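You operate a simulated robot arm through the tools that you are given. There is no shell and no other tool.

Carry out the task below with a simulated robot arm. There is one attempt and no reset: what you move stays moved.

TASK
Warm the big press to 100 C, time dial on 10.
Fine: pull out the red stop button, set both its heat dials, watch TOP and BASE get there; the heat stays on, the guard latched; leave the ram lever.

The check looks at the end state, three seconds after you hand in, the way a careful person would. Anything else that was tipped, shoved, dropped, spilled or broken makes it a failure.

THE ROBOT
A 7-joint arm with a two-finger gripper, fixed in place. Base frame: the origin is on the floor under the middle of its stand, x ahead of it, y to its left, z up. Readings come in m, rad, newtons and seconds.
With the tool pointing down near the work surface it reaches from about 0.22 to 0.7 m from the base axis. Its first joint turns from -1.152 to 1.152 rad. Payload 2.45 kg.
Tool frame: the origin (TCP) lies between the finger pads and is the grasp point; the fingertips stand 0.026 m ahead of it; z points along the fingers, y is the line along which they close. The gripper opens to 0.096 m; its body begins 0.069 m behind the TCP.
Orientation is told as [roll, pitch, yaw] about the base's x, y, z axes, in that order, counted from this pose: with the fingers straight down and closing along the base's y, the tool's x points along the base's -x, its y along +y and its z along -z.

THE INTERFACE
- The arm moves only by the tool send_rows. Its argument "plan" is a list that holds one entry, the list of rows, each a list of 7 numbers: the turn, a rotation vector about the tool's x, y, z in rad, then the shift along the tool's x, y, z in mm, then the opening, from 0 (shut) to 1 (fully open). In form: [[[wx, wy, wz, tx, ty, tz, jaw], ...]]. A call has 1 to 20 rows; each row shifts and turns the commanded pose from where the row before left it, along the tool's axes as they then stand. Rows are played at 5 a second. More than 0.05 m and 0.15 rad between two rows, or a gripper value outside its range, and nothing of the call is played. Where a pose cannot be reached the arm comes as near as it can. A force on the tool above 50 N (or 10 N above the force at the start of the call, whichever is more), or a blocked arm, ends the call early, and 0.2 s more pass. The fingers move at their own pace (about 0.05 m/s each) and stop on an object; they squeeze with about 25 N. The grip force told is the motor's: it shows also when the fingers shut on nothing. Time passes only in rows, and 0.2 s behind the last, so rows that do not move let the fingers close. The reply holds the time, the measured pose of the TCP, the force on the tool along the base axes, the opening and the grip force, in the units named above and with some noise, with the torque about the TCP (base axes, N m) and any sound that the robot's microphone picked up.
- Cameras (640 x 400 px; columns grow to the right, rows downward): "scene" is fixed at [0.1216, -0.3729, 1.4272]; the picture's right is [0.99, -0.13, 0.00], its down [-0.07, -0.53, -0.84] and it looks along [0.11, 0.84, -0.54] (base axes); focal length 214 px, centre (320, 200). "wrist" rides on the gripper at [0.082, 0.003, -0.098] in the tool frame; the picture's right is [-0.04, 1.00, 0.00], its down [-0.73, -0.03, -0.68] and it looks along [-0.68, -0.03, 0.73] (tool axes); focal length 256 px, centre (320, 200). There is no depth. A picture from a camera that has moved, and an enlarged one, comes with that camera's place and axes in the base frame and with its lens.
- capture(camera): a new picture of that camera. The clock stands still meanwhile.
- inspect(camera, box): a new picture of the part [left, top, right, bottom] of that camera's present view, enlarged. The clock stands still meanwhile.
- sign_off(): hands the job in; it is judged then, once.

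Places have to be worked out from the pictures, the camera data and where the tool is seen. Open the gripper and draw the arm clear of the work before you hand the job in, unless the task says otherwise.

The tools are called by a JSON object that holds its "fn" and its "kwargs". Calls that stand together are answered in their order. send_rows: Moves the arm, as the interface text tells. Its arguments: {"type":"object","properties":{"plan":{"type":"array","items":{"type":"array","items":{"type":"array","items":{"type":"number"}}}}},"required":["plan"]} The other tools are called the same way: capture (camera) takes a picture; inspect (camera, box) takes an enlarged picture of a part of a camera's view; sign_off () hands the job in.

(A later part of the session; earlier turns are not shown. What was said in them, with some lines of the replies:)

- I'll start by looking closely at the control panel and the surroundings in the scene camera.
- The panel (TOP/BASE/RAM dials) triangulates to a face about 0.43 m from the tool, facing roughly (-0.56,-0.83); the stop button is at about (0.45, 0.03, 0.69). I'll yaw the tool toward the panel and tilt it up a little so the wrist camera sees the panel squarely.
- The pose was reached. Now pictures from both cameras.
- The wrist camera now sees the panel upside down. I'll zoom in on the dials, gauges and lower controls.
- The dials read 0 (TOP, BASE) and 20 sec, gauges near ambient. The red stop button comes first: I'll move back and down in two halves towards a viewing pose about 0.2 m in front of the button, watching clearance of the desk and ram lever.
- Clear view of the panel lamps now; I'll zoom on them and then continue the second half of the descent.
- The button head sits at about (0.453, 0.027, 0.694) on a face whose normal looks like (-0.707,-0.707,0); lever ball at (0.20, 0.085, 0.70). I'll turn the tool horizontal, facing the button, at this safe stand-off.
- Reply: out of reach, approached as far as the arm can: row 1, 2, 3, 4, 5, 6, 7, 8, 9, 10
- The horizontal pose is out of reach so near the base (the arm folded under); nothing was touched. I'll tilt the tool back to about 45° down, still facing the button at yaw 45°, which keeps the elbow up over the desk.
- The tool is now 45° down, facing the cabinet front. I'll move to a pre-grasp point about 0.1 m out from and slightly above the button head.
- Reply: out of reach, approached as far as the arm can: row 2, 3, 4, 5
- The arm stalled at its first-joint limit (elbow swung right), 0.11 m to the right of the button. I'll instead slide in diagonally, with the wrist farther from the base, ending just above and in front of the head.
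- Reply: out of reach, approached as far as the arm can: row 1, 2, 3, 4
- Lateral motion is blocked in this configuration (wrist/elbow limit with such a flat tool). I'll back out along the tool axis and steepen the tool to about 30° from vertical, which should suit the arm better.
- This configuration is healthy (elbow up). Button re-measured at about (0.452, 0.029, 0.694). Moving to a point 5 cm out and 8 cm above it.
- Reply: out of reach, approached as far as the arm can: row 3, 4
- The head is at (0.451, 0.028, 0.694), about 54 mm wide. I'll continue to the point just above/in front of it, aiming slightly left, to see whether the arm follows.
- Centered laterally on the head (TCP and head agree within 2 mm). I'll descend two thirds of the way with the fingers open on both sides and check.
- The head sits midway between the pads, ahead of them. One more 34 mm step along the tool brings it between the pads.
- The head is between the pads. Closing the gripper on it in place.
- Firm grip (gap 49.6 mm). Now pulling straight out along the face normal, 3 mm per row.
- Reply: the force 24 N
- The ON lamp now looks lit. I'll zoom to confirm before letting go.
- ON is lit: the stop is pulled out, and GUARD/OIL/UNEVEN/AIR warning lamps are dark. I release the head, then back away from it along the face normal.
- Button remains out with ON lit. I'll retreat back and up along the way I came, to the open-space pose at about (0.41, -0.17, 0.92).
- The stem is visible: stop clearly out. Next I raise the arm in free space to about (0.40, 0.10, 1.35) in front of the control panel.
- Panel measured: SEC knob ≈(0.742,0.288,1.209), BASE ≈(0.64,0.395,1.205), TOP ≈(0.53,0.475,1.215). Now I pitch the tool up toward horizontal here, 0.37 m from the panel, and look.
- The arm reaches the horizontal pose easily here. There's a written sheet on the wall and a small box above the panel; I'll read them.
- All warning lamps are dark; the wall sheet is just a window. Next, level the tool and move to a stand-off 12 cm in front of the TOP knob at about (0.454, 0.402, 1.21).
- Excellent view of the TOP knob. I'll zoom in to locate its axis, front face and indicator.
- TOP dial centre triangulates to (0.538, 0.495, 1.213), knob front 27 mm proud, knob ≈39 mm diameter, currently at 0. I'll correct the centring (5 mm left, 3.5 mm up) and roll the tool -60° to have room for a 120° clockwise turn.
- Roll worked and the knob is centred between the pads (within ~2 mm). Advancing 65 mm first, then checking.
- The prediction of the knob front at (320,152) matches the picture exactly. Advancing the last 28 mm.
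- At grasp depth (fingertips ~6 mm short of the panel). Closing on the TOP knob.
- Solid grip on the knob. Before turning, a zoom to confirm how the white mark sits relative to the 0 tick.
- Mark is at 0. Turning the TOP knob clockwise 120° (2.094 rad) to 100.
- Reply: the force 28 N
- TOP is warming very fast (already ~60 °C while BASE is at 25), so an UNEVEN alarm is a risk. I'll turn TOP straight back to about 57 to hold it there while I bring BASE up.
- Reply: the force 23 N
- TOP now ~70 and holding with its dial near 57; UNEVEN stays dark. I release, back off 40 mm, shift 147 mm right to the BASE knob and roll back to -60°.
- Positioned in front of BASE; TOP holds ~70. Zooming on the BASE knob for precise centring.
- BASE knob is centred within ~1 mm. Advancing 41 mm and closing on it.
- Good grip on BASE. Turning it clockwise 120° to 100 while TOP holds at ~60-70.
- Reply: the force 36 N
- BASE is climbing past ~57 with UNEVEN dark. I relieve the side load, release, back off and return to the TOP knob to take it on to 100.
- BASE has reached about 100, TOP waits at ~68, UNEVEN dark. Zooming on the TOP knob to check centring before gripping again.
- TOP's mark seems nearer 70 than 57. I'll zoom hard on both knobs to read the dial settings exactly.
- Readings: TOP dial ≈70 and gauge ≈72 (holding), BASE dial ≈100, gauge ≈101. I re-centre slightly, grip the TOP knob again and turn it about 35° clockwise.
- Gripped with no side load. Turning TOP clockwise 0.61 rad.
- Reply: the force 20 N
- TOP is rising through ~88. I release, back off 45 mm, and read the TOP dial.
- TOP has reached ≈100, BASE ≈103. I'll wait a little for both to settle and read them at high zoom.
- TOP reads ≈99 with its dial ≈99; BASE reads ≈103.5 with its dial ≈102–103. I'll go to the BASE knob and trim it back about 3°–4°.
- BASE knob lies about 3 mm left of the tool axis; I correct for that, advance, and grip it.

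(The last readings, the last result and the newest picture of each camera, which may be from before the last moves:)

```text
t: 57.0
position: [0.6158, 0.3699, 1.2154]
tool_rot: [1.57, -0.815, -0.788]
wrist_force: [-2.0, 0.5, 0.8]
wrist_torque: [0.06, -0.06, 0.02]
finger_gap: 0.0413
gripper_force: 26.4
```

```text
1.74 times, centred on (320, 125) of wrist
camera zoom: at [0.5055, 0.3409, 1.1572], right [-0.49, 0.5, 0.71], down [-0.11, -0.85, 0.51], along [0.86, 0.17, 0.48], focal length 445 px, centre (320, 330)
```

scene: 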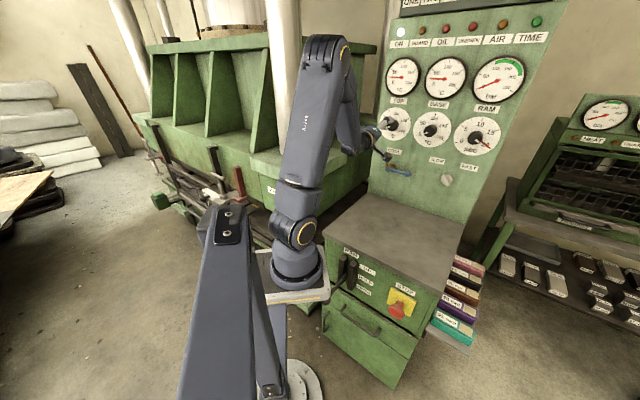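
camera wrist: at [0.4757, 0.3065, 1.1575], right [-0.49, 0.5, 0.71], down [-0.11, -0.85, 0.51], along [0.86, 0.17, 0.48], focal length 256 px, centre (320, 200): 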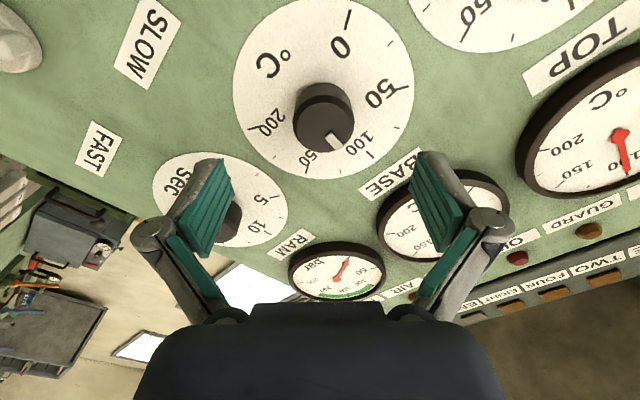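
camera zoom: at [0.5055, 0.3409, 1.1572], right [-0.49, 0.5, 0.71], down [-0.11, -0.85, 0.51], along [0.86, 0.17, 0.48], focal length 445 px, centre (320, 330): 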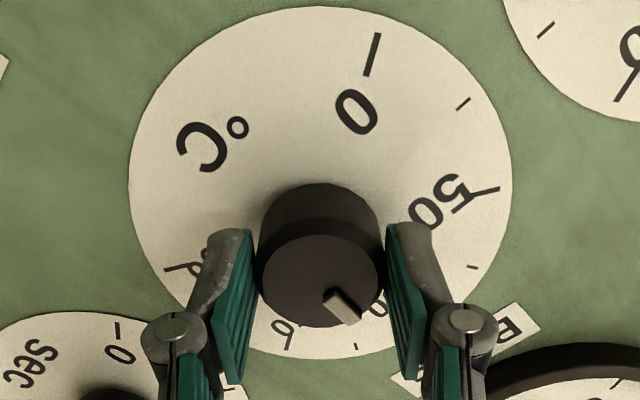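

Gripped with almost no side load. Trimming BASE counter-clockwise by 0.07 rad, then release and back off.

{"fn": "send_rows", "kwargs": {"plan": [[[0, 0, -0.035, 0, 0, 0, 0.1], [0, 0, -0.035, 0, 0, 0, 0.1], [0, 0, 0, 0, 0, 0, 0.1], [0, 0, 0, 0, 0, 0, 1], [0, 0, 0, 0, 0, 0, 1], [0, 0, 0, 0, 0, 0, 1], [0, 0, 0, 0, 0, -45, 1], [0, 0, 0, 0, 0, 0, 1]]]}}

{"fn": "inspect", "kwargs": {"camera": "wrist", "box": [240, 40, 400, 200]}}

{"fn": "inspect", "kwargs": {"camera": "scene", "box": [422, 52, 470, 102]}}

{"fn": "capture", "kwargs": {"camera": "scene"}}

```text
t: 58.8
position: [0.5838, 0.338, 1.2148]
tool_rot: [1.569, -0.887, -0.789]
wrist_force: [-0.2, 0.1, 0.5]
wrist_torque: [-0.02, -0.02, -0.03]
finger_gap: 0.0961
gripper_force: 0.0
```

```text
2.50 times, centred on (320, 120) of wrist
camera zoom: at [0.4767, 0.3058, 1.154], right [-0.53, 0.53, 0.66], down [-0.14, -0.82, 0.55], along [0.84, 0.2, 0.51], focal length 640 px, centre (320, 400)
```

zoom: 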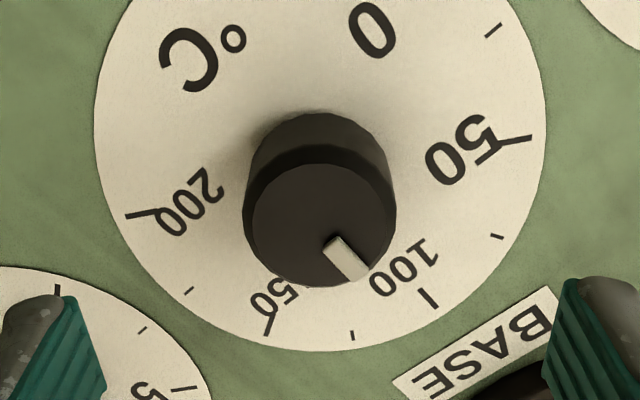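

```text
8.00 times, centred on (446, 77) of scene
camera zoom: at [0.1216, -0.3729, 1.4272], right [0.99, -0.13, 0.0], down [-0.07, -0.53, -0.84], along [0.11, 0.84, -0.54], focal length 1716 px, centre (-688, 1184)
```

zoom: 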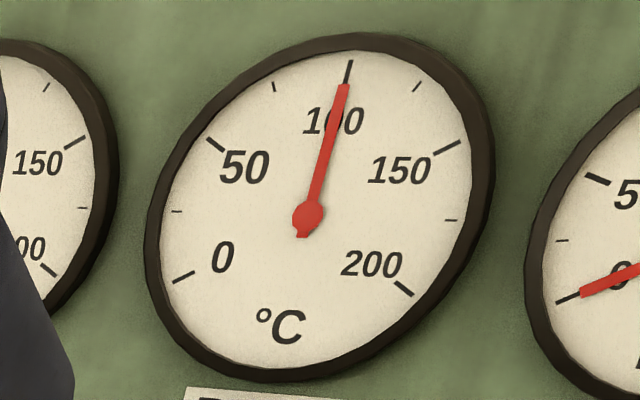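

```text
taken
```

scene: 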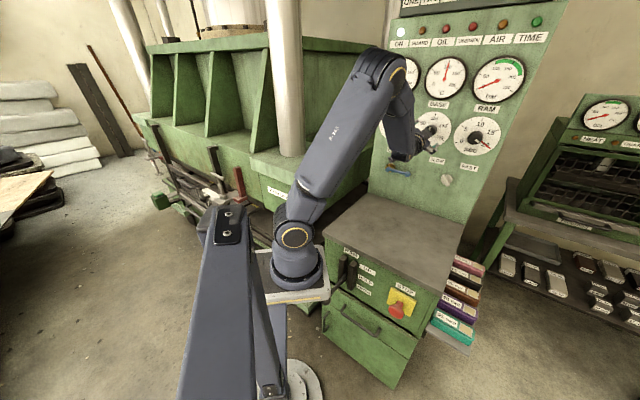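

BASE now reads right on 100. Next the time dial: shift 148 mm right to the SEC knob, roll to +60° ready for a counter-clockwise turn.

{"fn": "send_rows", "kwargs": {"plan": [[[0, 0, 0, -23.1, -28.8, 0, 1], [0, 0, 0, -23.1, -28.8, 0, 1], [0, 0, 0, -23.1, -28.8, 0, 1], [0, 0, 0, -23.1, -28.8, 0, 1], [0, 0, 0.121, 0, 0, 0, 1], [0, 0, 0.121, 0, 0, 0, 1], [0, 0, 0.121, 0, 0, 0, 1], [0, 0, 0, 0, 0, 0, 1]]]}}

{"fn": "capture", "kwargs": {"camera": "wrist"}}

{"fn": "inspect", "kwargs": {"camera": "wrist", "box": [240, 40, 400, 200]}}

{"fn": "capture", "kwargs": {"camera": "scene"}}

```text
t: 60.6
position: [0.6887, 0.2341, 1.2128]
tool_rot: [1.571, -0.521, -0.786]
wrist_force: [-0.6, 0.5, 0.9]
wrist_torque: [0.0, 0.01, 0.0]
finger_gap: 0.0964
gripper_force: 0.1
```

```text
taken
camera wrist: at [0.5688, 0.215, 1.1747], right [-0.33, 0.33, 0.89], down [-0.02, -0.94, 0.34], along [0.94, 0.09, 0.31], focal length 256 px, centre (320, 200)
```

wrist: 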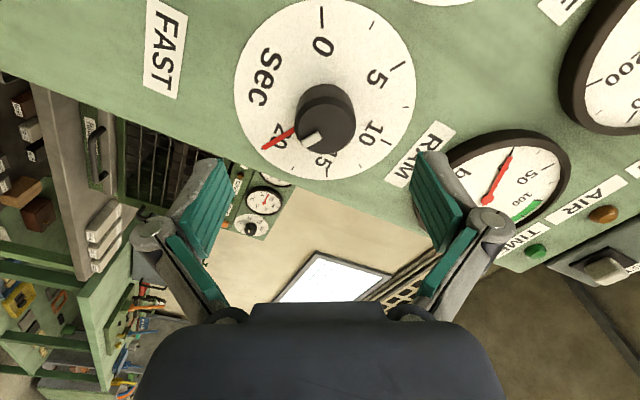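

```text
2.50 times, centred on (320, 120) of wrist
camera zoom: at [0.5688, 0.215, 1.1747], right [-0.33, 0.33, 0.89], down [-0.02, -0.94, 0.34], along [0.94, 0.09, 0.31], focal length 640 px, centre (320, 400)
```

zoom: 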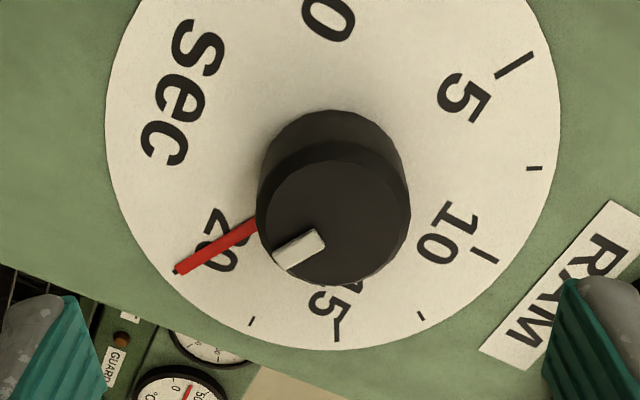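

```text
taken
```

scene: 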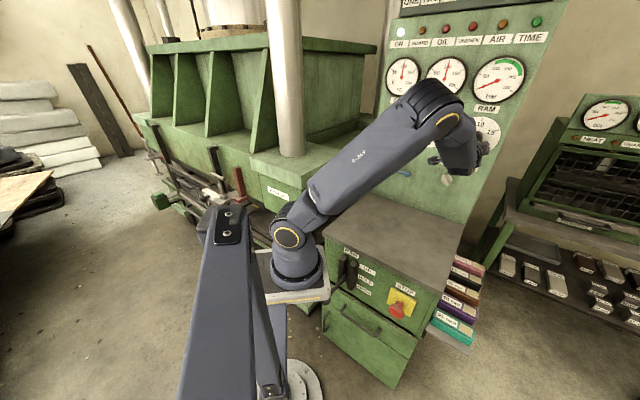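

The red hand lies at 20, and a finger sweeping from +60° would pass over it. Turning from 0° to -120° keeps both fingers off it, so I test in free space whether the wrist can roll that far.

{"fn": "send_rows", "kwargs": {"plan": [[[0, 0, -0.15, 0, 0, 0, 1], [0, 0, -0.15, 0, 0, 0, 1], [0, 0, -0.15, 0, 0, 0, 1], [0, 0, -0.15, 0, 0, 0, 1], [0, 0, -0.15, 0, 0, 0, 1], [0, 0, -0.15, 0, 0, 0, 1], [0, 0, -0.15, 0, 0, 0, 1], [0, 0, -0.15, 0, 0, 0, 1], [0, 0, -0.15, 0, 0, 0, 1], [0, 0, -0.15, 0, 0, 0, 1], [0, 0, -0.15, 0, 0, 0, 1], [0, 0, -0.15, 0, 0, 0, 1], [0, 0, -0.15, 0, 0, 0, 1], [0, 0, -0.15, 0, 0, 0, 1], [0, 0, -0.15, 0, 0, 0, 1], [0, 0, -0.15, 0, 0, 0, 1], [0, 0, -0.15, 0, 0, 0, 1], [0, 0, -0.15, 0, 0, 0, 1], [0, 0, -0.15, 0, 0, 0, 1], [0, 0, -0.15, 0, 0, 0, 1]]]}}

{"fn": "capture", "kwargs": {"camera": "wrist"}}

```text
t: 64.8
position: [0.6872, 0.2351, 1.2126]
tool_rot: [-1.571, 0.384, 2.355]
wrist_force: [-0.1, 0.1, -0.8]
wrist_torque: [0.01, -0.01, -0.01]
finger_gap: 0.0959
gripper_force: 0.2
```

```text
taken
camera wrist: at [0.6735, 0.1098, 1.2396], right [0.24, -0.24, -0.94], down [-0.97, 0.01, -0.25], along [0.07, 0.97, -0.23], focal length 256 px, centre (320, 200)
```

wrist: 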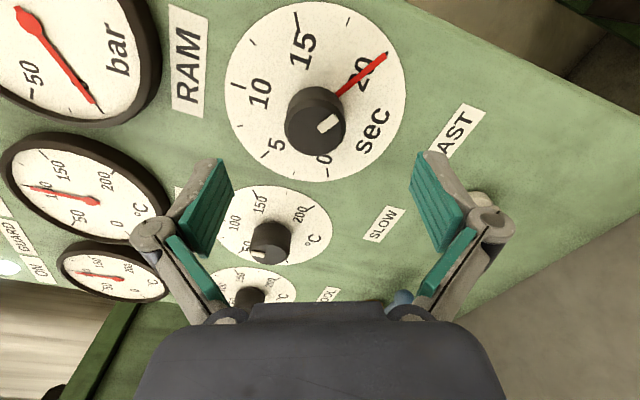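

The wrist rolls to -112° without trouble. Rolling back to 0° to line up for the grip.

{"fn": "send_rows", "kwargs": {"plan": [[[0, 0, 0.1396, 0, 0, 0, 1], [0, 0, 0.1396, 0, 0, 0, 1], [0, 0, 0.1396, 0, 0, 0, 1], [0, 0, 0.1396, 0, 0, 0, 1], [0, 0, 0.1396, 0, 0, 0, 1], [0, 0, 0.1396, 0, 0, 0, 1], [0, 0, 0.1396, 0, 0, 0, 1], [0, 0, 0.1396, 0, 0, 0, 1], [0, 0, 0.1396, 0, 0, 0, 1], [0, 0, 0.1396, 0, 0, 0, 1], [0, 0, 0.1396, 0, 0, 0, 1], [0, 0, 0.1396, 0, 0, 0, 1], [0, 0, 0.1396, 0, 0, 0, 1], [0, 0, 0.1396, 0, 0, 0, 1], [0, 0, 0, 0, 0, 0, 1]]]}}

{"fn": "inspect", "kwargs": {"camera": "wrist", "box": [240, 40, 400, 200]}}

{"fn": "inspect", "kwargs": {"camera": "scene", "box": [370, 15, 550, 165]}}

```text
t: 68.0
position: [0.6885, 0.2348, 1.212]
tool_rot: [1.474, -1.567, -0.691]
wrist_force: [-1.0, -0.2, 0.1]
wrist_torque: [-0.02, -0.03, 0.02]
finger_gap: 0.096
gripper_force: 0.0
```

```text
2.50 times, centred on (320, 120) of wrist
camera zoom: at [0.6165, 0.1672, 1.1304], right [-0.7, 0.71, 0.05], down [-0.46, -0.5, 0.73], along [0.54, 0.5, 0.68], focal length 640 px, centre (320, 400)
```

zoom: 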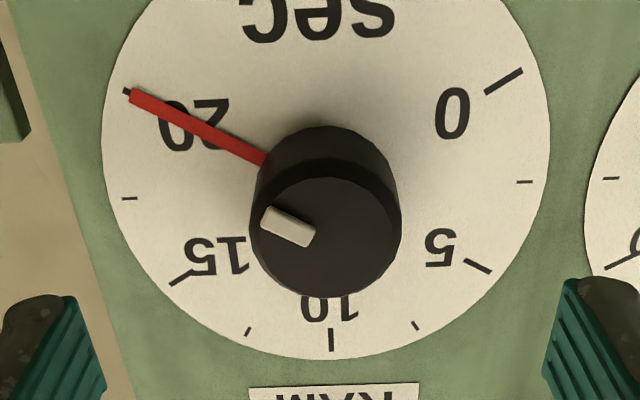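

```text
2.67 times, centred on (460, 90) of scene
camera zoom: at [0.1216, -0.3729, 1.4272], right [0.99, -0.13, 0.0], down [-0.07, -0.53, -0.84], along [0.11, 0.84, -0.54], focal length 572 px, centre (-53, 493)
```

zoom: 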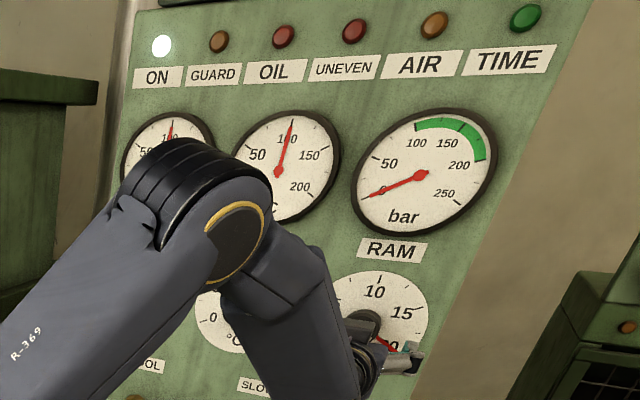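

The SEC dial centre is within 1 mm of the tool axis. Advancing 42 mm (fingertips ~9 mm off the panel, clear of the red hand) and closing.

{"fn": "send_rows", "kwargs": {"plan": [[[0, 0, 0, 1, 0, 14, 1], [0, 0, 0, 0, 0, 14, 1], [0, 0, 0, 0, 0, 14, 1], [0, 0, 0, 0, 0, 0, 0.3], [0, 0, 0, 0, 0, 0, 0.2], [0, 0, 0, 0, 0, 0, 0.1], [0, 0, 0, 0, 0, 0, 0.1]]]}}

{"fn": "capture", "kwargs": {"camera": "wrist"}}

{"fn": "inspect", "kwargs": {"camera": "wrist", "box": [200, 10, 440, 240]}}

```text
t: 69.6
position: [0.7183, 0.2654, 1.2126]
tool_rot: [1.435, -1.567, -0.65]
wrist_force: [-5.7, 3.1, -1.2]
wrist_torque: [-0.01, -0.05, 0.34]
finger_gap: 0.0417
gripper_force: 26.8
```

```text
taken
camera wrist: at [0.6456, 0.1972, 1.13], right [-0.71, 0.71, 0.04], down [-0.46, -0.5, 0.73], along [0.54, 0.5, 0.68], focal length 256 px, centre (320, 200)
```

wrist: 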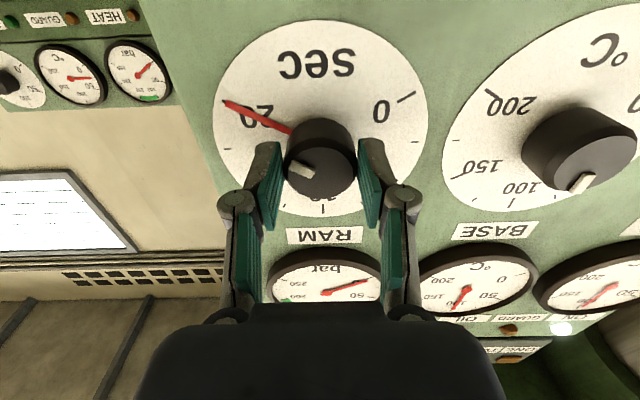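

```text
1.74 times, centred on (320, 125) of wrist
camera zoom: at [0.6456, 0.1972, 1.13], right [-0.71, 0.71, 0.04], down [-0.46, -0.5, 0.73], along [0.54, 0.5, 0.68], focal length 445 px, centre (320, 330)
```

zoom: 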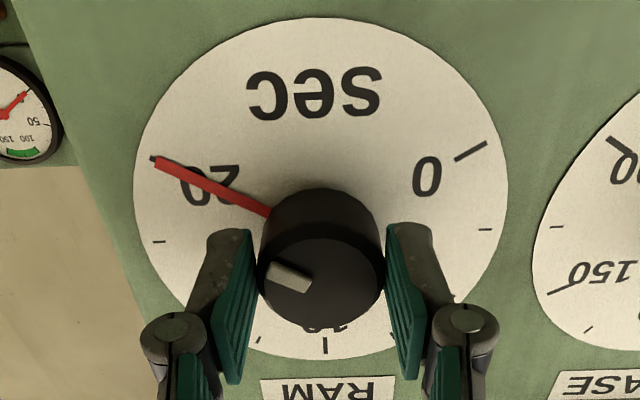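

Gripped; a 6 N sideways load shows the knob ~1.5 mm to the left, so I shift by that and turn counter-clockwise 120° to 10.

{"fn": "send_rows", "kwargs": {"plan": [[[0, 0, 0, 0, 1.6, 0, 0.1], [0, 0, -0.1496, 0, 0, 0, 0.1], [0, 0, -0.1496, 0, 0, 0, 0.1], [0, 0, -0.1496, 0, 0, 0, 0.1], [0, 0, -0.1496, 0, 0, 0, 0.1], [0, 0, -0.1496, 0, 0, 0, 0.1], [0, 0, -0.1496, 0, 0, 0, 0.1], [0, 0, -0.1496, 0, 0, 0, 0.1]]]}}

{"fn": "capture", "kwargs": {"camera": "wrist"}}

```text
t: 71.4
position: [0.7187, 0.2639, 1.2124]
tool_rot: [-1.575, -0.523, 2.348]
wrist_force: [26.8, -3.2, 12.7]
wrist_torque: [0.51, -0.33, -0.04]
finger_gap: 0.0414
gripper_force: 44.9
```

```text
taken
camera wrist: at [0.6979, 0.1441, 1.1693], right [-0.37, 0.38, -0.85], down [-0.92, -0.03, 0.39], along [0.12, 0.92, 0.37], focal length 256 px, centre (320, 200)
```

wrist: 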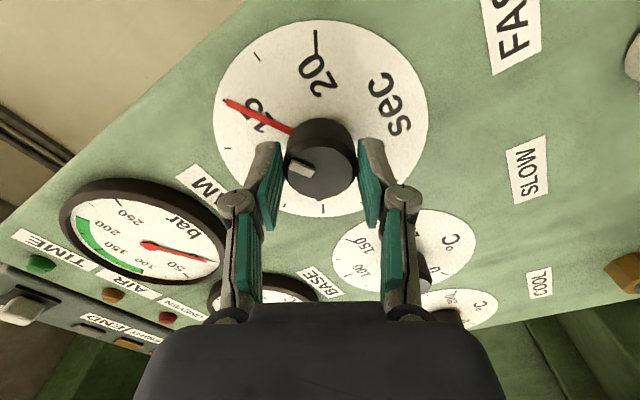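

The red hand travels with the knob (now at 15). The side load indicates the knob axis is a few mm above my tool axis, so I relieve it while turning the remaining 60°.

{"fn": "send_rows", "kwargs": {"plan": [[[0, 0, 0, 1.6, -3.2, 0, 0.1], [0, 0, -0.1496, 0, -0.45, 0, 0.1], [0, 0, -0.1496, 0, -0.45, 0, 0.1], [0, 0, -0.1496, 0, -0.45, 0, 0.1], [0, 0, -0.1496, 0, -0.45, 0, 0.1], [0, 0, -0.1496, 0, -0.45, 0, 0.1], [0, 0, -0.1496, 0, -0.45, 0, 0.1], [0, 0, -0.1496, 0, -0.45, 0, 0.1]]]}}

{"fn": "capture", "kwargs": {"camera": "wrist"}}

{"fn": "inspect", "kwargs": {"camera": "wrist", "box": [200, 10, 440, 240]}}

```text
t: 73.2
position: [0.7187, 0.2628, 1.2173]
tool_rot: [-1.572, 0.521, 2.353]
wrist_force: [3.5, -6.1, 6.1]
wrist_torque: [0.42, -0.36, -0.45]
finger_gap: 0.0412
gripper_force: 44.6
```

```text
taken
camera wrist: at [0.7008, 0.1415, 1.2548], right [0.33, -0.33, -0.89], down [-0.94, -0.02, -0.34], along [0.1, 0.94, -0.32], focal length 256 px, centre (320, 200)
```

wrist: 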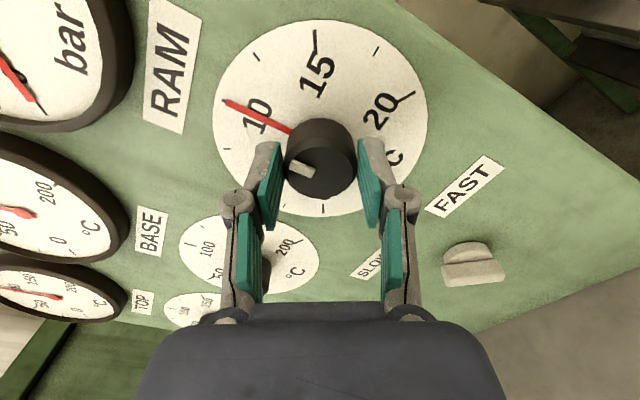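

```text
1.74 times, centred on (320, 125) of wrist
camera zoom: at [0.7008, 0.1415, 1.2548], right [0.33, -0.33, -0.89], down [-0.94, -0.02, -0.34], along [0.1, 0.94, -0.32], focal length 445 px, centre (320, 330)
```

zoom: 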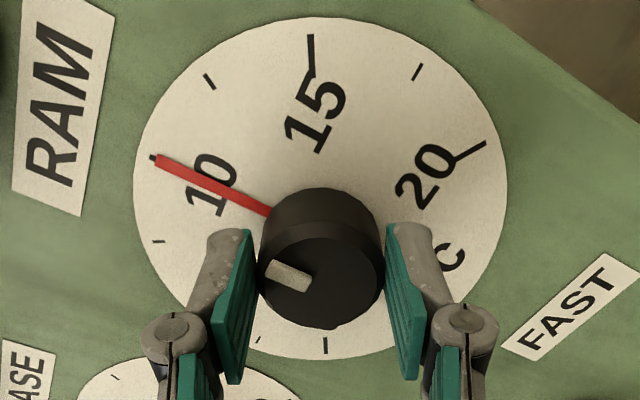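

The red hand and mark now sit on the 10 tick. Releasing and backing off 60 mm straight out.

{"fn": "send_rows", "kwargs": {"plan": [[[0, 0, 0, 0, 0, 0, 1], [0, 0, 0, 0, 0, 0, 1], [0, 0, 0, 0, 0, 0, 1], [0, 0, 0, 0, 0, -30, 1], [0, 0, 0, 0, 0, -35, 1], [0, 0, 0, 0, 0, 0, 1]]]}}

{"fn": "capture", "kwargs": {"camera": "wrist"}}

{"fn": "inspect", "kwargs": {"camera": "wrist", "box": [240, 20, 400, 180]}}

{"fn": "capture", "kwargs": {"camera": "scene"}}

```text
t: 74.6
position: [0.6717, 0.2182, 1.2179]
tool_rot: [-1.571, 0.52, 2.354]
wrist_force: [0.0, -0.4, -0.6]
wrist_torque: [0.02, -0.01, -0.03]
finger_gap: 0.0961
gripper_force: 0.1
```

```text
taken
camera wrist: at [0.6539, 0.0962, 1.2546], right [0.33, -0.33, -0.89], down [-0.94, -0.02, -0.34], along [0.1, 0.94, -0.31], focal length 256 px, centre (320, 200)
```

wrist: 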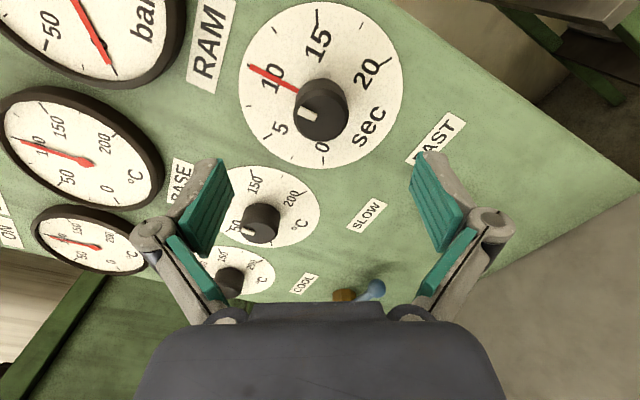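

```text
2.50 times, centred on (320, 100) of wrist
camera zoom: at [0.6539, 0.0962, 1.2546], right [0.33, -0.33, -0.89], down [-0.94, -0.02, -0.34], along [0.1, 0.94, -0.31], focal length 640 px, centre (320, 450)
```

zoom: 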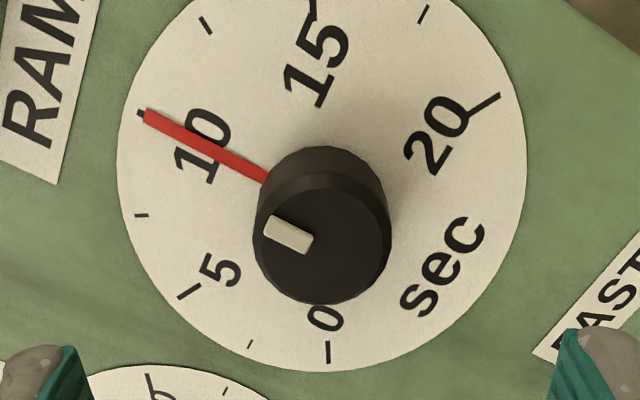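

```text
taken
```

scene: 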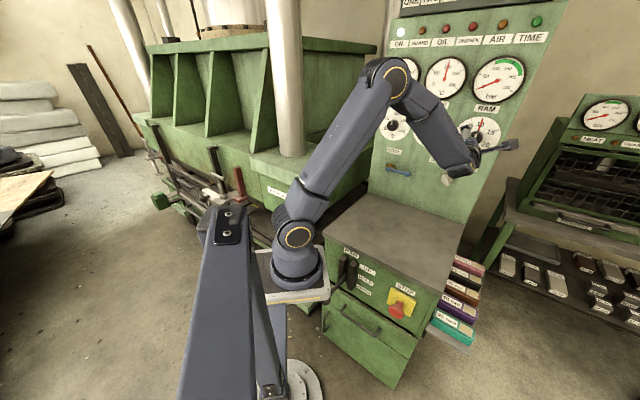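

Time dial is exactly at 10. Now I draw the arm back and unroll the wrist, then read everything.

{"fn": "send_rows", "kwargs": {"plan": [[[0, 0, 0, 0, 0, -45, 1], [0, 0, 0, 0, 0, -45, 1], [0, 0, 0.1496, 0, 0, 0, 1], [0, 0, 0.1496, 0, 0, 0, 1], [0, 0, 0.1496, 0, 0, 0, 1], [0, 0, 0.1496, 0, 0, 0, 1], [0, 0, 0.1496, 0, 0, 0, 1], [0, 0, 0.1496, 0, 0, 0, 1], [0, 0, 0.1496, 0, 0, 0, 1], [0, 0, 0.1496, 0, 0, 0, 1], [0, 0, 0.1496, 0, 0, 0, 1], [0, 0, 0.1496, 0, 0, 0, 1], [0, 0, 0.1496, 0, 0, 0, 1], [0, 0, 0.1496, 0, 0, 0, 1], [0, 0, 0.1496, 0, 0, 0, 1], [0, 0, 0.1496, 0, 0, 0, 1]]]}}

{"fn": "capture", "kwargs": {"camera": "scene"}}

{"fn": "capture", "kwargs": {"camera": "wrist"}}

```text
t: 78.0
position: [0.6107, 0.1534, 1.2167]
tool_rot: [1.447, -1.565, -0.666]
wrist_force: [0.6, 0.6, 0.5]
wrist_torque: [-0.01, 0.0, -0.01]
finger_gap: 0.0958
gripper_force: 0.1
```

```text
taken
```

scene: 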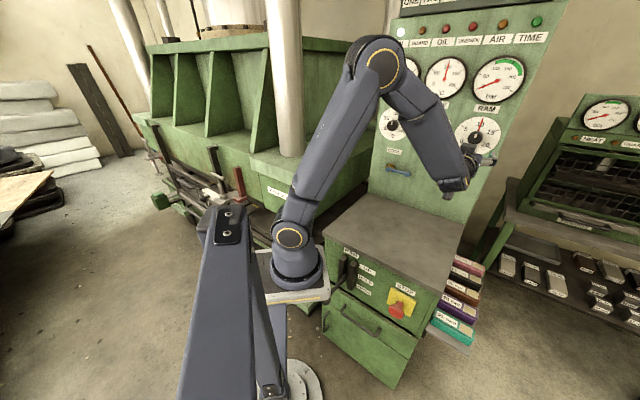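

```text
taken
camera wrist: at [0.5379, 0.0865, 1.135], right [-0.7, 0.71, 0.05], down [-0.46, -0.5, 0.73], along [0.54, 0.5, 0.68], focal length 256 px, centre (320, 200)
```

wrist: 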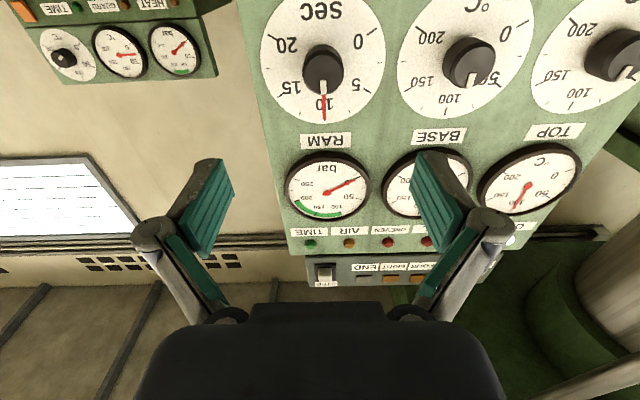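

The SEC hand reads 10 from here as well. I withdraw the arm further back to get a clear overall view of the panel.

{"fn": "send_rows", "kwargs": {"plan": [[[0, 0, 0, 0, 0, -42, 1], [0, 0, 0, 0, 0, -42, 1], [0, 0, 0, 0, 0, -42, 1], [0, 0, 0, 0, 0, -42, 1], [0, 0, 0, 0, 0, -42, 1], [0, 0.134, 0, 0, 0, 0, 1], [0, 0.134, 0, 0, 0, 0, 1], [0, 0.134, 0, 0, 0, 0, 1], [0, 0.134, 0, 0, 0, 0, 1], [0, 0.134, 0, 0, 0, 0, 1], [0, 0.134, 0, 0, 0, 0, 1], [0, 0.134, 0, 0, 0, 0, 1], [0, 0.134, 0, 0, 0, 0, 1]]]}}

{"fn": "capture", "kwargs": {"camera": "scene"}}

{"fn": "capture", "kwargs": {"camera": "wrist"}}

```text
t: 80.8
position: [0.4604, 0.0048, 1.2163]
tool_rot: [0.003, -0.495, 0.78]
wrist_force: [0.2, 0.2, 0.1]
wrist_torque: [-0.02, -0.05, -0.01]
finger_gap: 0.096
gripper_force: 0.1
```

```text
taken
```

scene: 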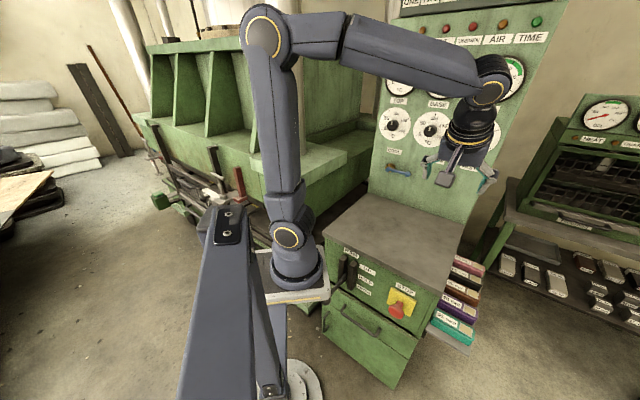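

```text
taken
camera wrist: at [0.3746, -0.0769, 1.264], right [-0.68, 0.73, 0.02], down [0.25, 0.2, 0.95], along [0.69, 0.65, -0.32], focal length 256 px, centre (320, 200)
```

wrist: 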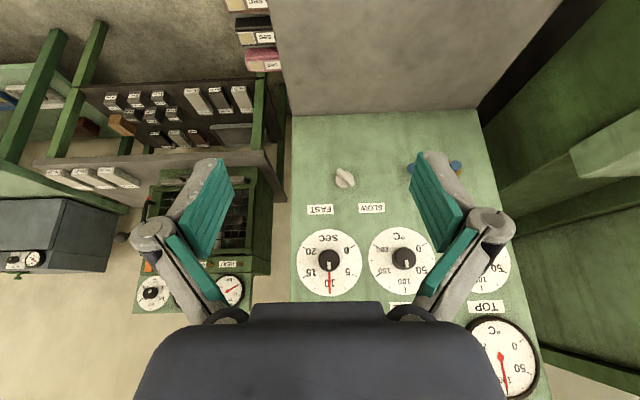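

I'll pull back another ~18 cm so the whole panel is unobstructed.

{"fn": "send_rows", "kwargs": {"plan": [[[0, 0, 0, 45.7, -1.1, 8.3, 1], [0, 0, 0, 45.7, -1.1, 8.3, 1], [0, 0, 0, 45.7, -1.1, 8.3, 1], [0, 0, 0, 45.7, -1.1, 8.3, 1], [0, 0, 0, 0, 0, 0, 1]]]}}

{"fn": "capture", "kwargs": {"camera": "scene"}}

{"fn": "inspect", "kwargs": {"camera": "scene", "box": [382, 55, 424, 100]}}

{"fn": "inspect", "kwargs": {"camera": "scene", "box": [422, 52, 470, 102]}}

{"fn": "inspect", "kwargs": {"camera": "scene", "box": [376, 95, 510, 190]}}

{"fn": "inspect", "kwargs": {"camera": "scene", "box": [380, 0, 560, 60]}}

```text
t: 82.0
position: [0.361, -0.1002, 1.0956]
tool_rot: [0.003, -0.498, 0.78]
wrist_force: [-0.7, -0.1, -0.8]
wrist_torque: [0.01, 0.0, -0.03]
finger_gap: 0.096
gripper_force: 0.0
```

```text
taken
```

scene: 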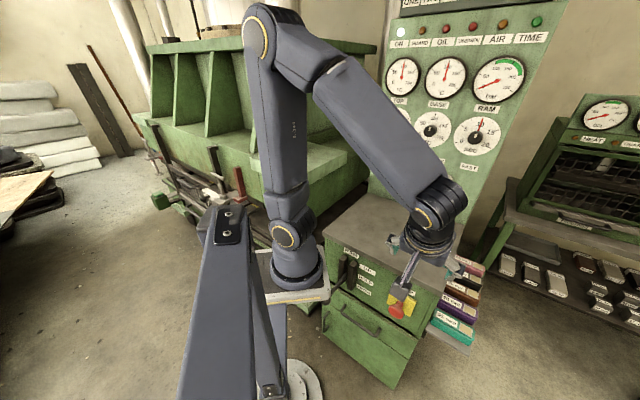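

```text
8.89 times, centred on (403, 78) of scene
camera zoom: at [0.1216, -0.3729, 1.4272], right [0.99, -0.13, 0.0], down [-0.07, -0.53, -0.84], along [0.11, 0.84, -0.54], focal length 1906 px, centre (-418, 1289)
```

zoom: 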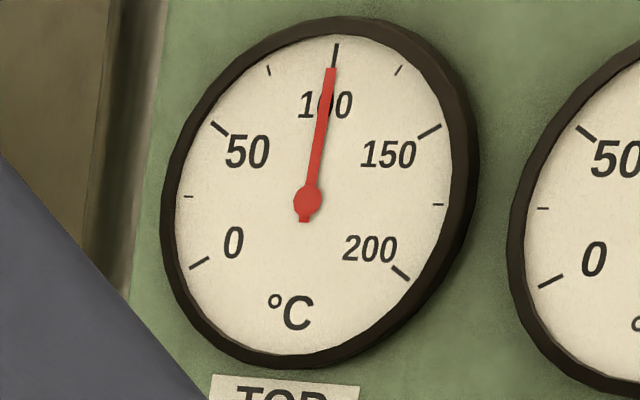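

```text
8.00 times, centred on (446, 77) of scene
camera zoom: at [0.1216, -0.3729, 1.4272], right [0.99, -0.13, 0.0], down [-0.07, -0.53, -0.84], along [0.11, 0.84, -0.54], focal length 1716 px, centre (-688, 1184)
```

zoom: 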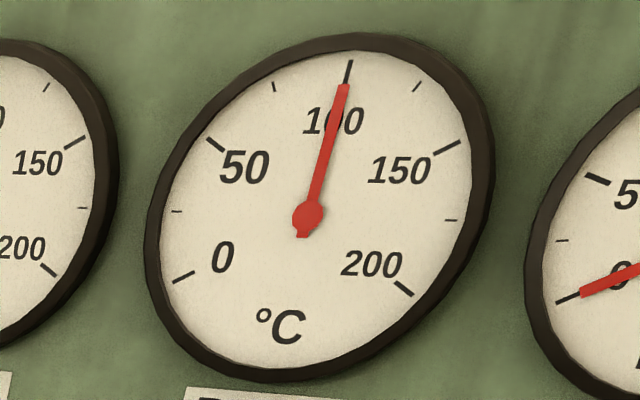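

```text
4.21 times, centred on (443, 142) of scene
camera zoom: at [0.1216, -0.3729, 1.4272], right [0.99, -0.13, 0.0], down [-0.07, -0.53, -0.84], along [0.11, 0.84, -0.54], focal length 903 px, centre (-198, 442)
```

zoom: 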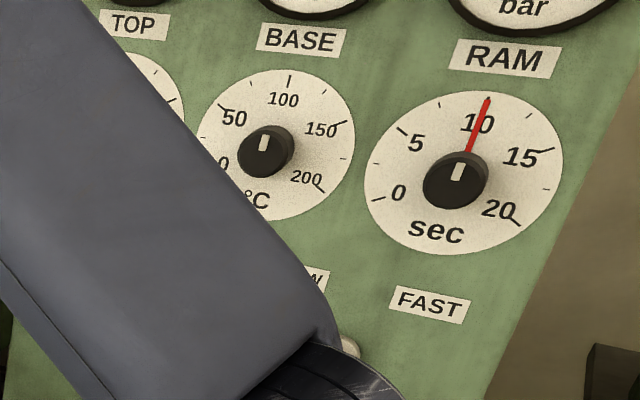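

```text
3.56 times, centred on (470, 30) of scene
camera zoom: at [0.1216, -0.3729, 1.4272], right [0.99, -0.13, 0.0], down [-0.07, -0.53, -0.84], along [0.11, 0.84, -0.54], focal length 763 px, centre (-213, 804)
```

zoom: 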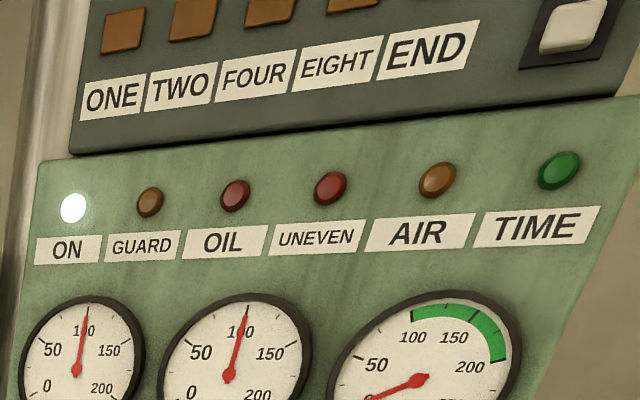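

All lamps but ON are dark, TOP ≈99–100 and BASE ≈100, time 10. Now I check the guard, the ram lever and the stop button against the start pictures.

{"fn": "inspect", "kwargs": {"camera": "scene", "box": [140, 130, 260, 220]}}

{"fn": "inspect", "kwargs": {"camera": "scene", "box": [310, 220, 490, 350]}}

{"fn": "inspect", "kwargs": {"camera": "scene", "box": [200, 155, 260, 200]}}

{"fn": "capture", "kwargs": {"camera": "wrist"}}

```text
4.44 times, centred on (200, 175) of scene
camera zoom: at [0.1216, -0.3729, 1.4272], right [0.99, -0.13, 0.0], down [-0.07, -0.53, -0.84], along [0.11, 0.84, -0.54], focal length 953 px, centre (853, 311)
```

zoom: 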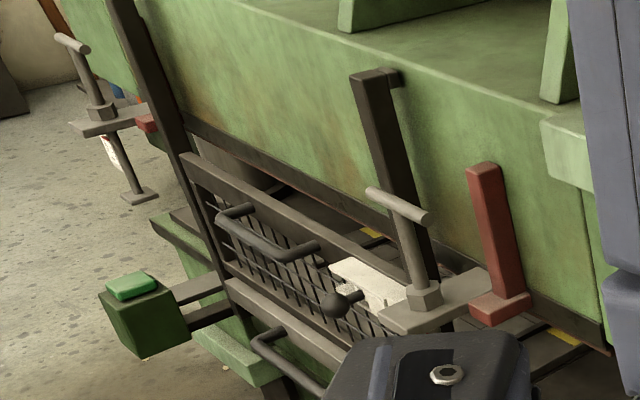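

```text
3.08 times, centred on (400, 285) of scene
camera zoom: at [0.1216, -0.3729, 1.4272], right [0.99, -0.13, 0.0], down [-0.07, -0.53, -0.84], along [0.11, 0.84, -0.54], focal length 660 px, centre (74, -62)
```

zoom: 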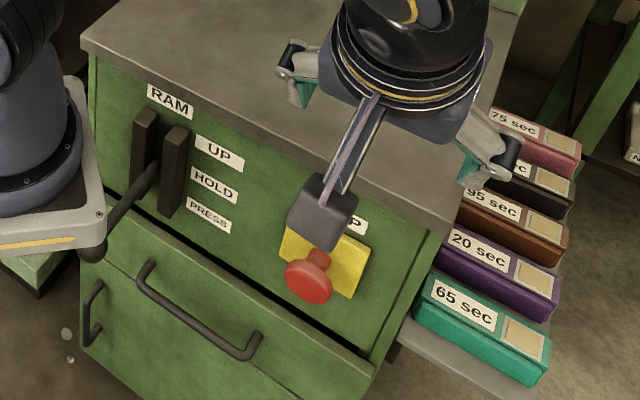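

```text
8.89 times, centred on (230, 178) of scene
camera zoom: at [0.1216, -0.3729, 1.4272], right [0.99, -0.13, 0.0], down [-0.07, -0.53, -0.84], along [0.11, 0.84, -0.54], focal length 1906 px, centre (1120, 400)
```

zoom: 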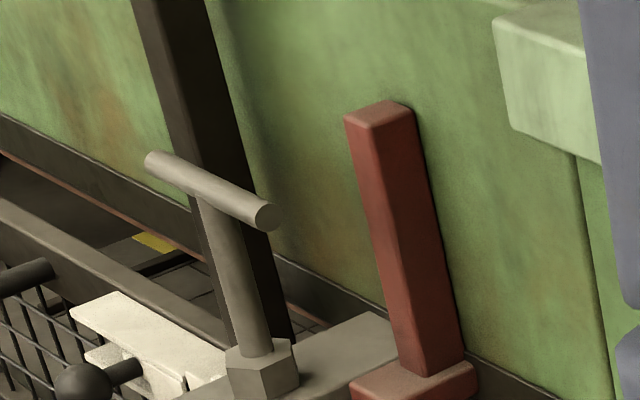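

```text
taken
camera wrist: at [0.2744, -0.1828, 1.143], right [-0.68, 0.73, 0.02], down [0.25, 0.2, 0.95], along [0.69, 0.65, -0.32], focal length 256 px, centre (320, 200)
```

wrist: 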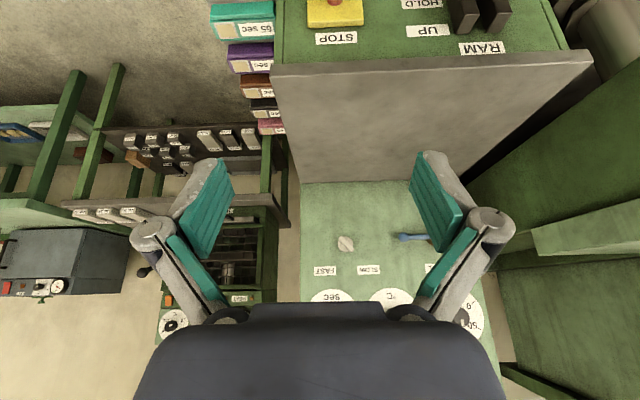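

Guard, ram lever, trays and valve look unchanged; stop is out. I'll raise the arm clear of the desk, wait a few seconds, and confirm the temperatures hold.

{"fn": "send_rows", "kwargs": {"plan": [[[0, 0, 0, -19, 0, -35.2, 1], [0, 0, 0, -19, 0, -35.2, 1], [0, 0, 0, -19, 0, -35.2, 1], [0, 0, 0, 0, 0, 0, 1], [0, 0, 0, 0, 0, 0, 1], [0, 0, 0, 0, 0, 0, 1], [0, 0, 0, 0, 0, 0, 1], [0, 0, 0, 0, 0, 0, 1], [0, 0, 0, 0, 0, 0, 1], [0, 0, 0, 0, 0, 0, 1], [0, 0, 0, 0, 0, 0, 1], [0, 0, 0, 0, 0, 0, 1], [0, 0, 0, 0, 0, 0, 1], [0, 0, 0, 0, 0, 0, 1], [0, 0, 0, 0, 0, 0, 1], [0, 0, 0, 0, 0, 0, 1], [0, 0, 0, 0, 0, 0, 1], [0, 0, 0, 0, 0, 0, 1], [0, 0, 0, 0, 0, 0, 1]]]}}

{"fn": "capture", "kwargs": {"camera": "scene"}}

{"fn": "inspect", "kwargs": {"camera": "scene", "box": [380, 15, 475, 105]}}

{"fn": "inspect", "kwargs": {"camera": "scene", "box": [376, 95, 510, 190]}}

```text
t: 86.0
position: [0.3631, -0.0993, 1.2181]
tool_rot: [0.002, -0.497, 0.78]
wrist_force: [0.2, -0.1, 0.9]
wrist_torque: [-0.01, 0.0, -0.01]
finger_gap: 0.0961
gripper_force: 0.0
```

```text
taken
```

scene: 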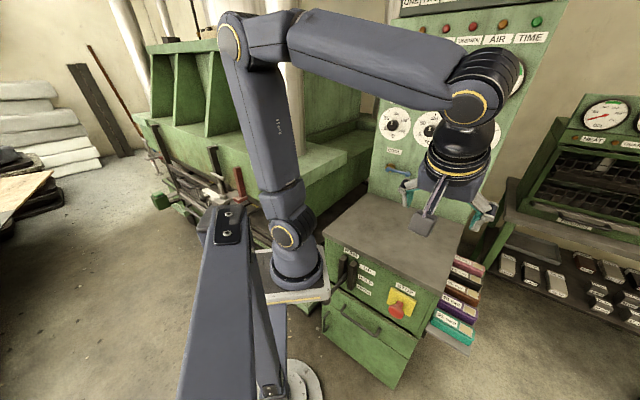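

```text
4.44 times, centred on (428, 60) of scene
camera zoom: at [0.1216, -0.3729, 1.4272], right [0.99, -0.13, 0.0], down [-0.07, -0.53, -0.84], along [0.11, 0.84, -0.54], focal length 953 px, centre (-158, 822)
```

zoom: 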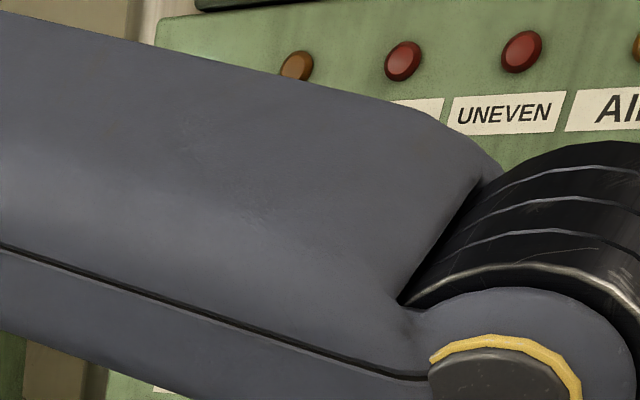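

```text
4.21 times, centred on (443, 142) of scene
camera zoom: at [0.1216, -0.3729, 1.4272], right [0.99, -0.13, 0.0], down [-0.07, -0.53, -0.84], along [0.11, 0.84, -0.54], focal length 903 px, centre (-198, 442)
```

zoom: 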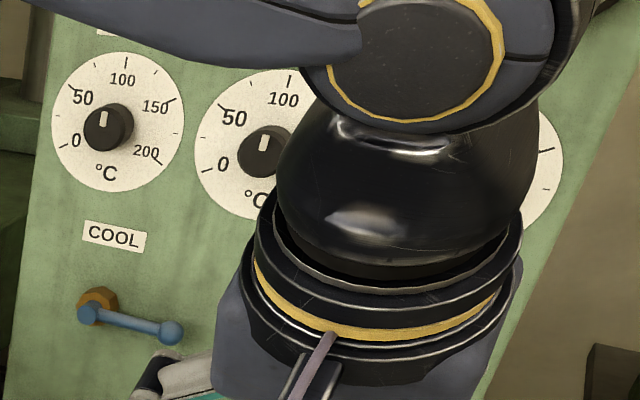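

The arm itself blocks the scene camera's view of the gauges here, so I'll look with the wrist camera.

{"fn": "capture", "kwargs": {"camera": "wrist"}}

```text
taken
camera wrist: at [0.2766, -0.1813, 1.265], right [-0.68, 0.73, 0.02], down [0.25, 0.2, 0.95], along [0.69, 0.65, -0.32], focal length 256 px, centre (320, 200)
```

wrist: 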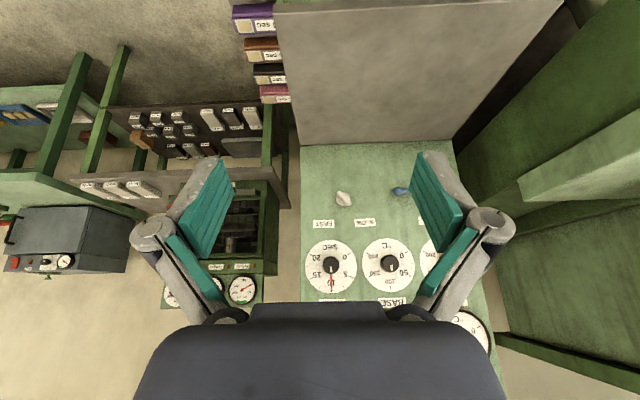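

The gripper body hides the gauges from here, so I'll step back down to the earlier clear pose, which leaves the panel visible to the scene camera.

{"fn": "send_rows", "kwargs": {"plan": [[[0, 0, 0, 19, 0, 35.2, 1], [0, 0, 0, 19, 0, 35.2, 1], [0, 0, 0, 19, 0, 35.2, 1], [0, 0, 0, 0, 0, 0, 1], [0, 0, 0, 0, 0, 0, 1]]]}}

{"fn": "inspect", "kwargs": {"camera": "scene", "box": [376, 10, 566, 130]}}

{"fn": "inspect", "kwargs": {"camera": "scene", "box": [382, 55, 424, 100]}}

{"fn": "inspect", "kwargs": {"camera": "scene", "box": [422, 52, 470, 102]}}

{"fn": "capture", "kwargs": {"camera": "scene"}}

```text
t: 87.2
position: [0.3624, -0.0988, 1.099]
tool_rot: [0.004, -0.497, 0.78]
wrist_force: [-0.6, -0.1, -1.0]
wrist_torque: [0.01, 0.0, -0.03]
finger_gap: 0.0958
gripper_force: 0.1
```

```text
3.33 times, centred on (471, 70) of scene
camera zoom: at [0.1216, -0.3729, 1.4272], right [0.99, -0.13, 0.0], down [-0.07, -0.53, -0.84], along [0.11, 0.84, -0.54], focal length 715 px, centre (-183, 633)
```

zoom: 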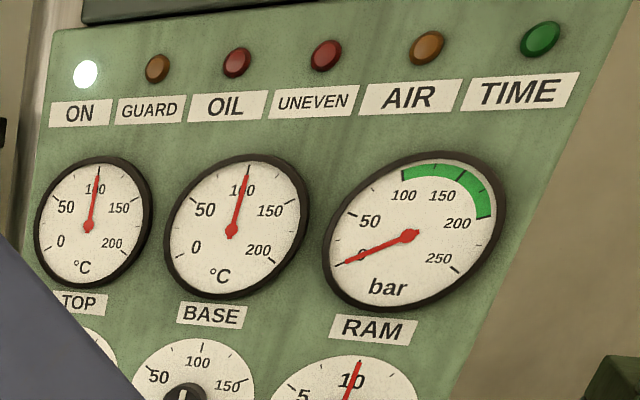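

```text
8.89 times, centred on (403, 78) of scene
camera zoom: at [0.1216, -0.3729, 1.4272], right [0.99, -0.13, 0.0], down [-0.07, -0.53, -0.84], along [0.11, 0.84, -0.54], focal length 1906 px, centre (-418, 1289)
```

zoom: 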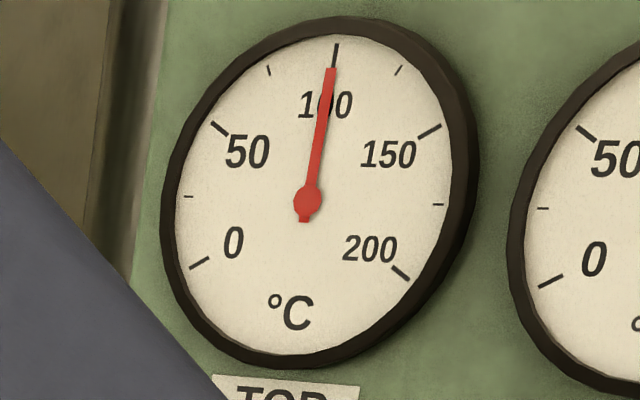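

```text
8.00 times, centred on (446, 77) of scene
camera zoom: at [0.1216, -0.3729, 1.4272], right [0.99, -0.13, 0.0], down [-0.07, -0.53, -0.84], along [0.11, 0.84, -0.54], focal length 1716 px, centre (-688, 1184)
```

zoom: 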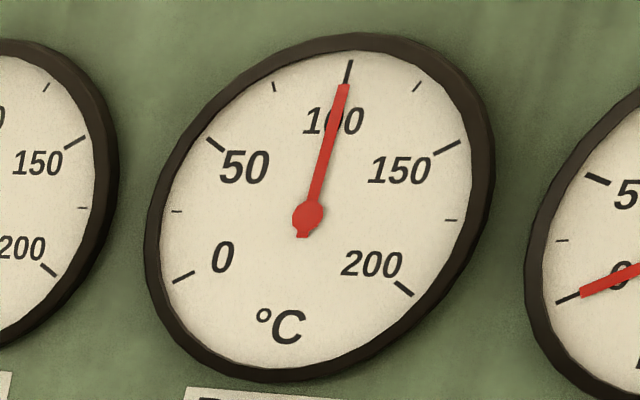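

```text
taken
```

scene: 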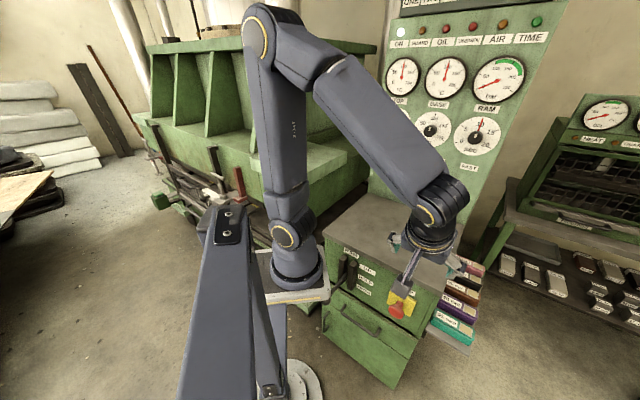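

Both platens hold steady at 100 (TOP ≈99, BASE ≈100). The time dial is on 10, ON is lit with all warning lamps dark, the stop is out, and the ram lever and guard look as they did at the start. The gripper is open and the arm is clear, so I hand in.

{"fn": "sign_off", "kwargs": {}}

```text
The job is handed in.
```

The big press is warm: TOP reads about 99 C and BASE about 100 C, both holding steady, and the time dial is on 10. I've handed the job in.

- **Power and lamps:** the red stop button is pulled out and the ON lamp is lit. GUARD, OIL, UNEVEN and AIR were dark each time I checked.
- **Heat dials:** they heat up fast. TOP shot ahead while BASE was still cold, so I turned it back to about 70 until BASE caught up. BASE then settled near 103, and I trimmed it back to 100.
- **Guard and ram lever:** I didn't touch either, and both look the same as at the start. I only judged the guard latched by its dark lamp and unchanged look; I didn't get a close view of the latch.

The gripper is open and the arm is clear of the press.
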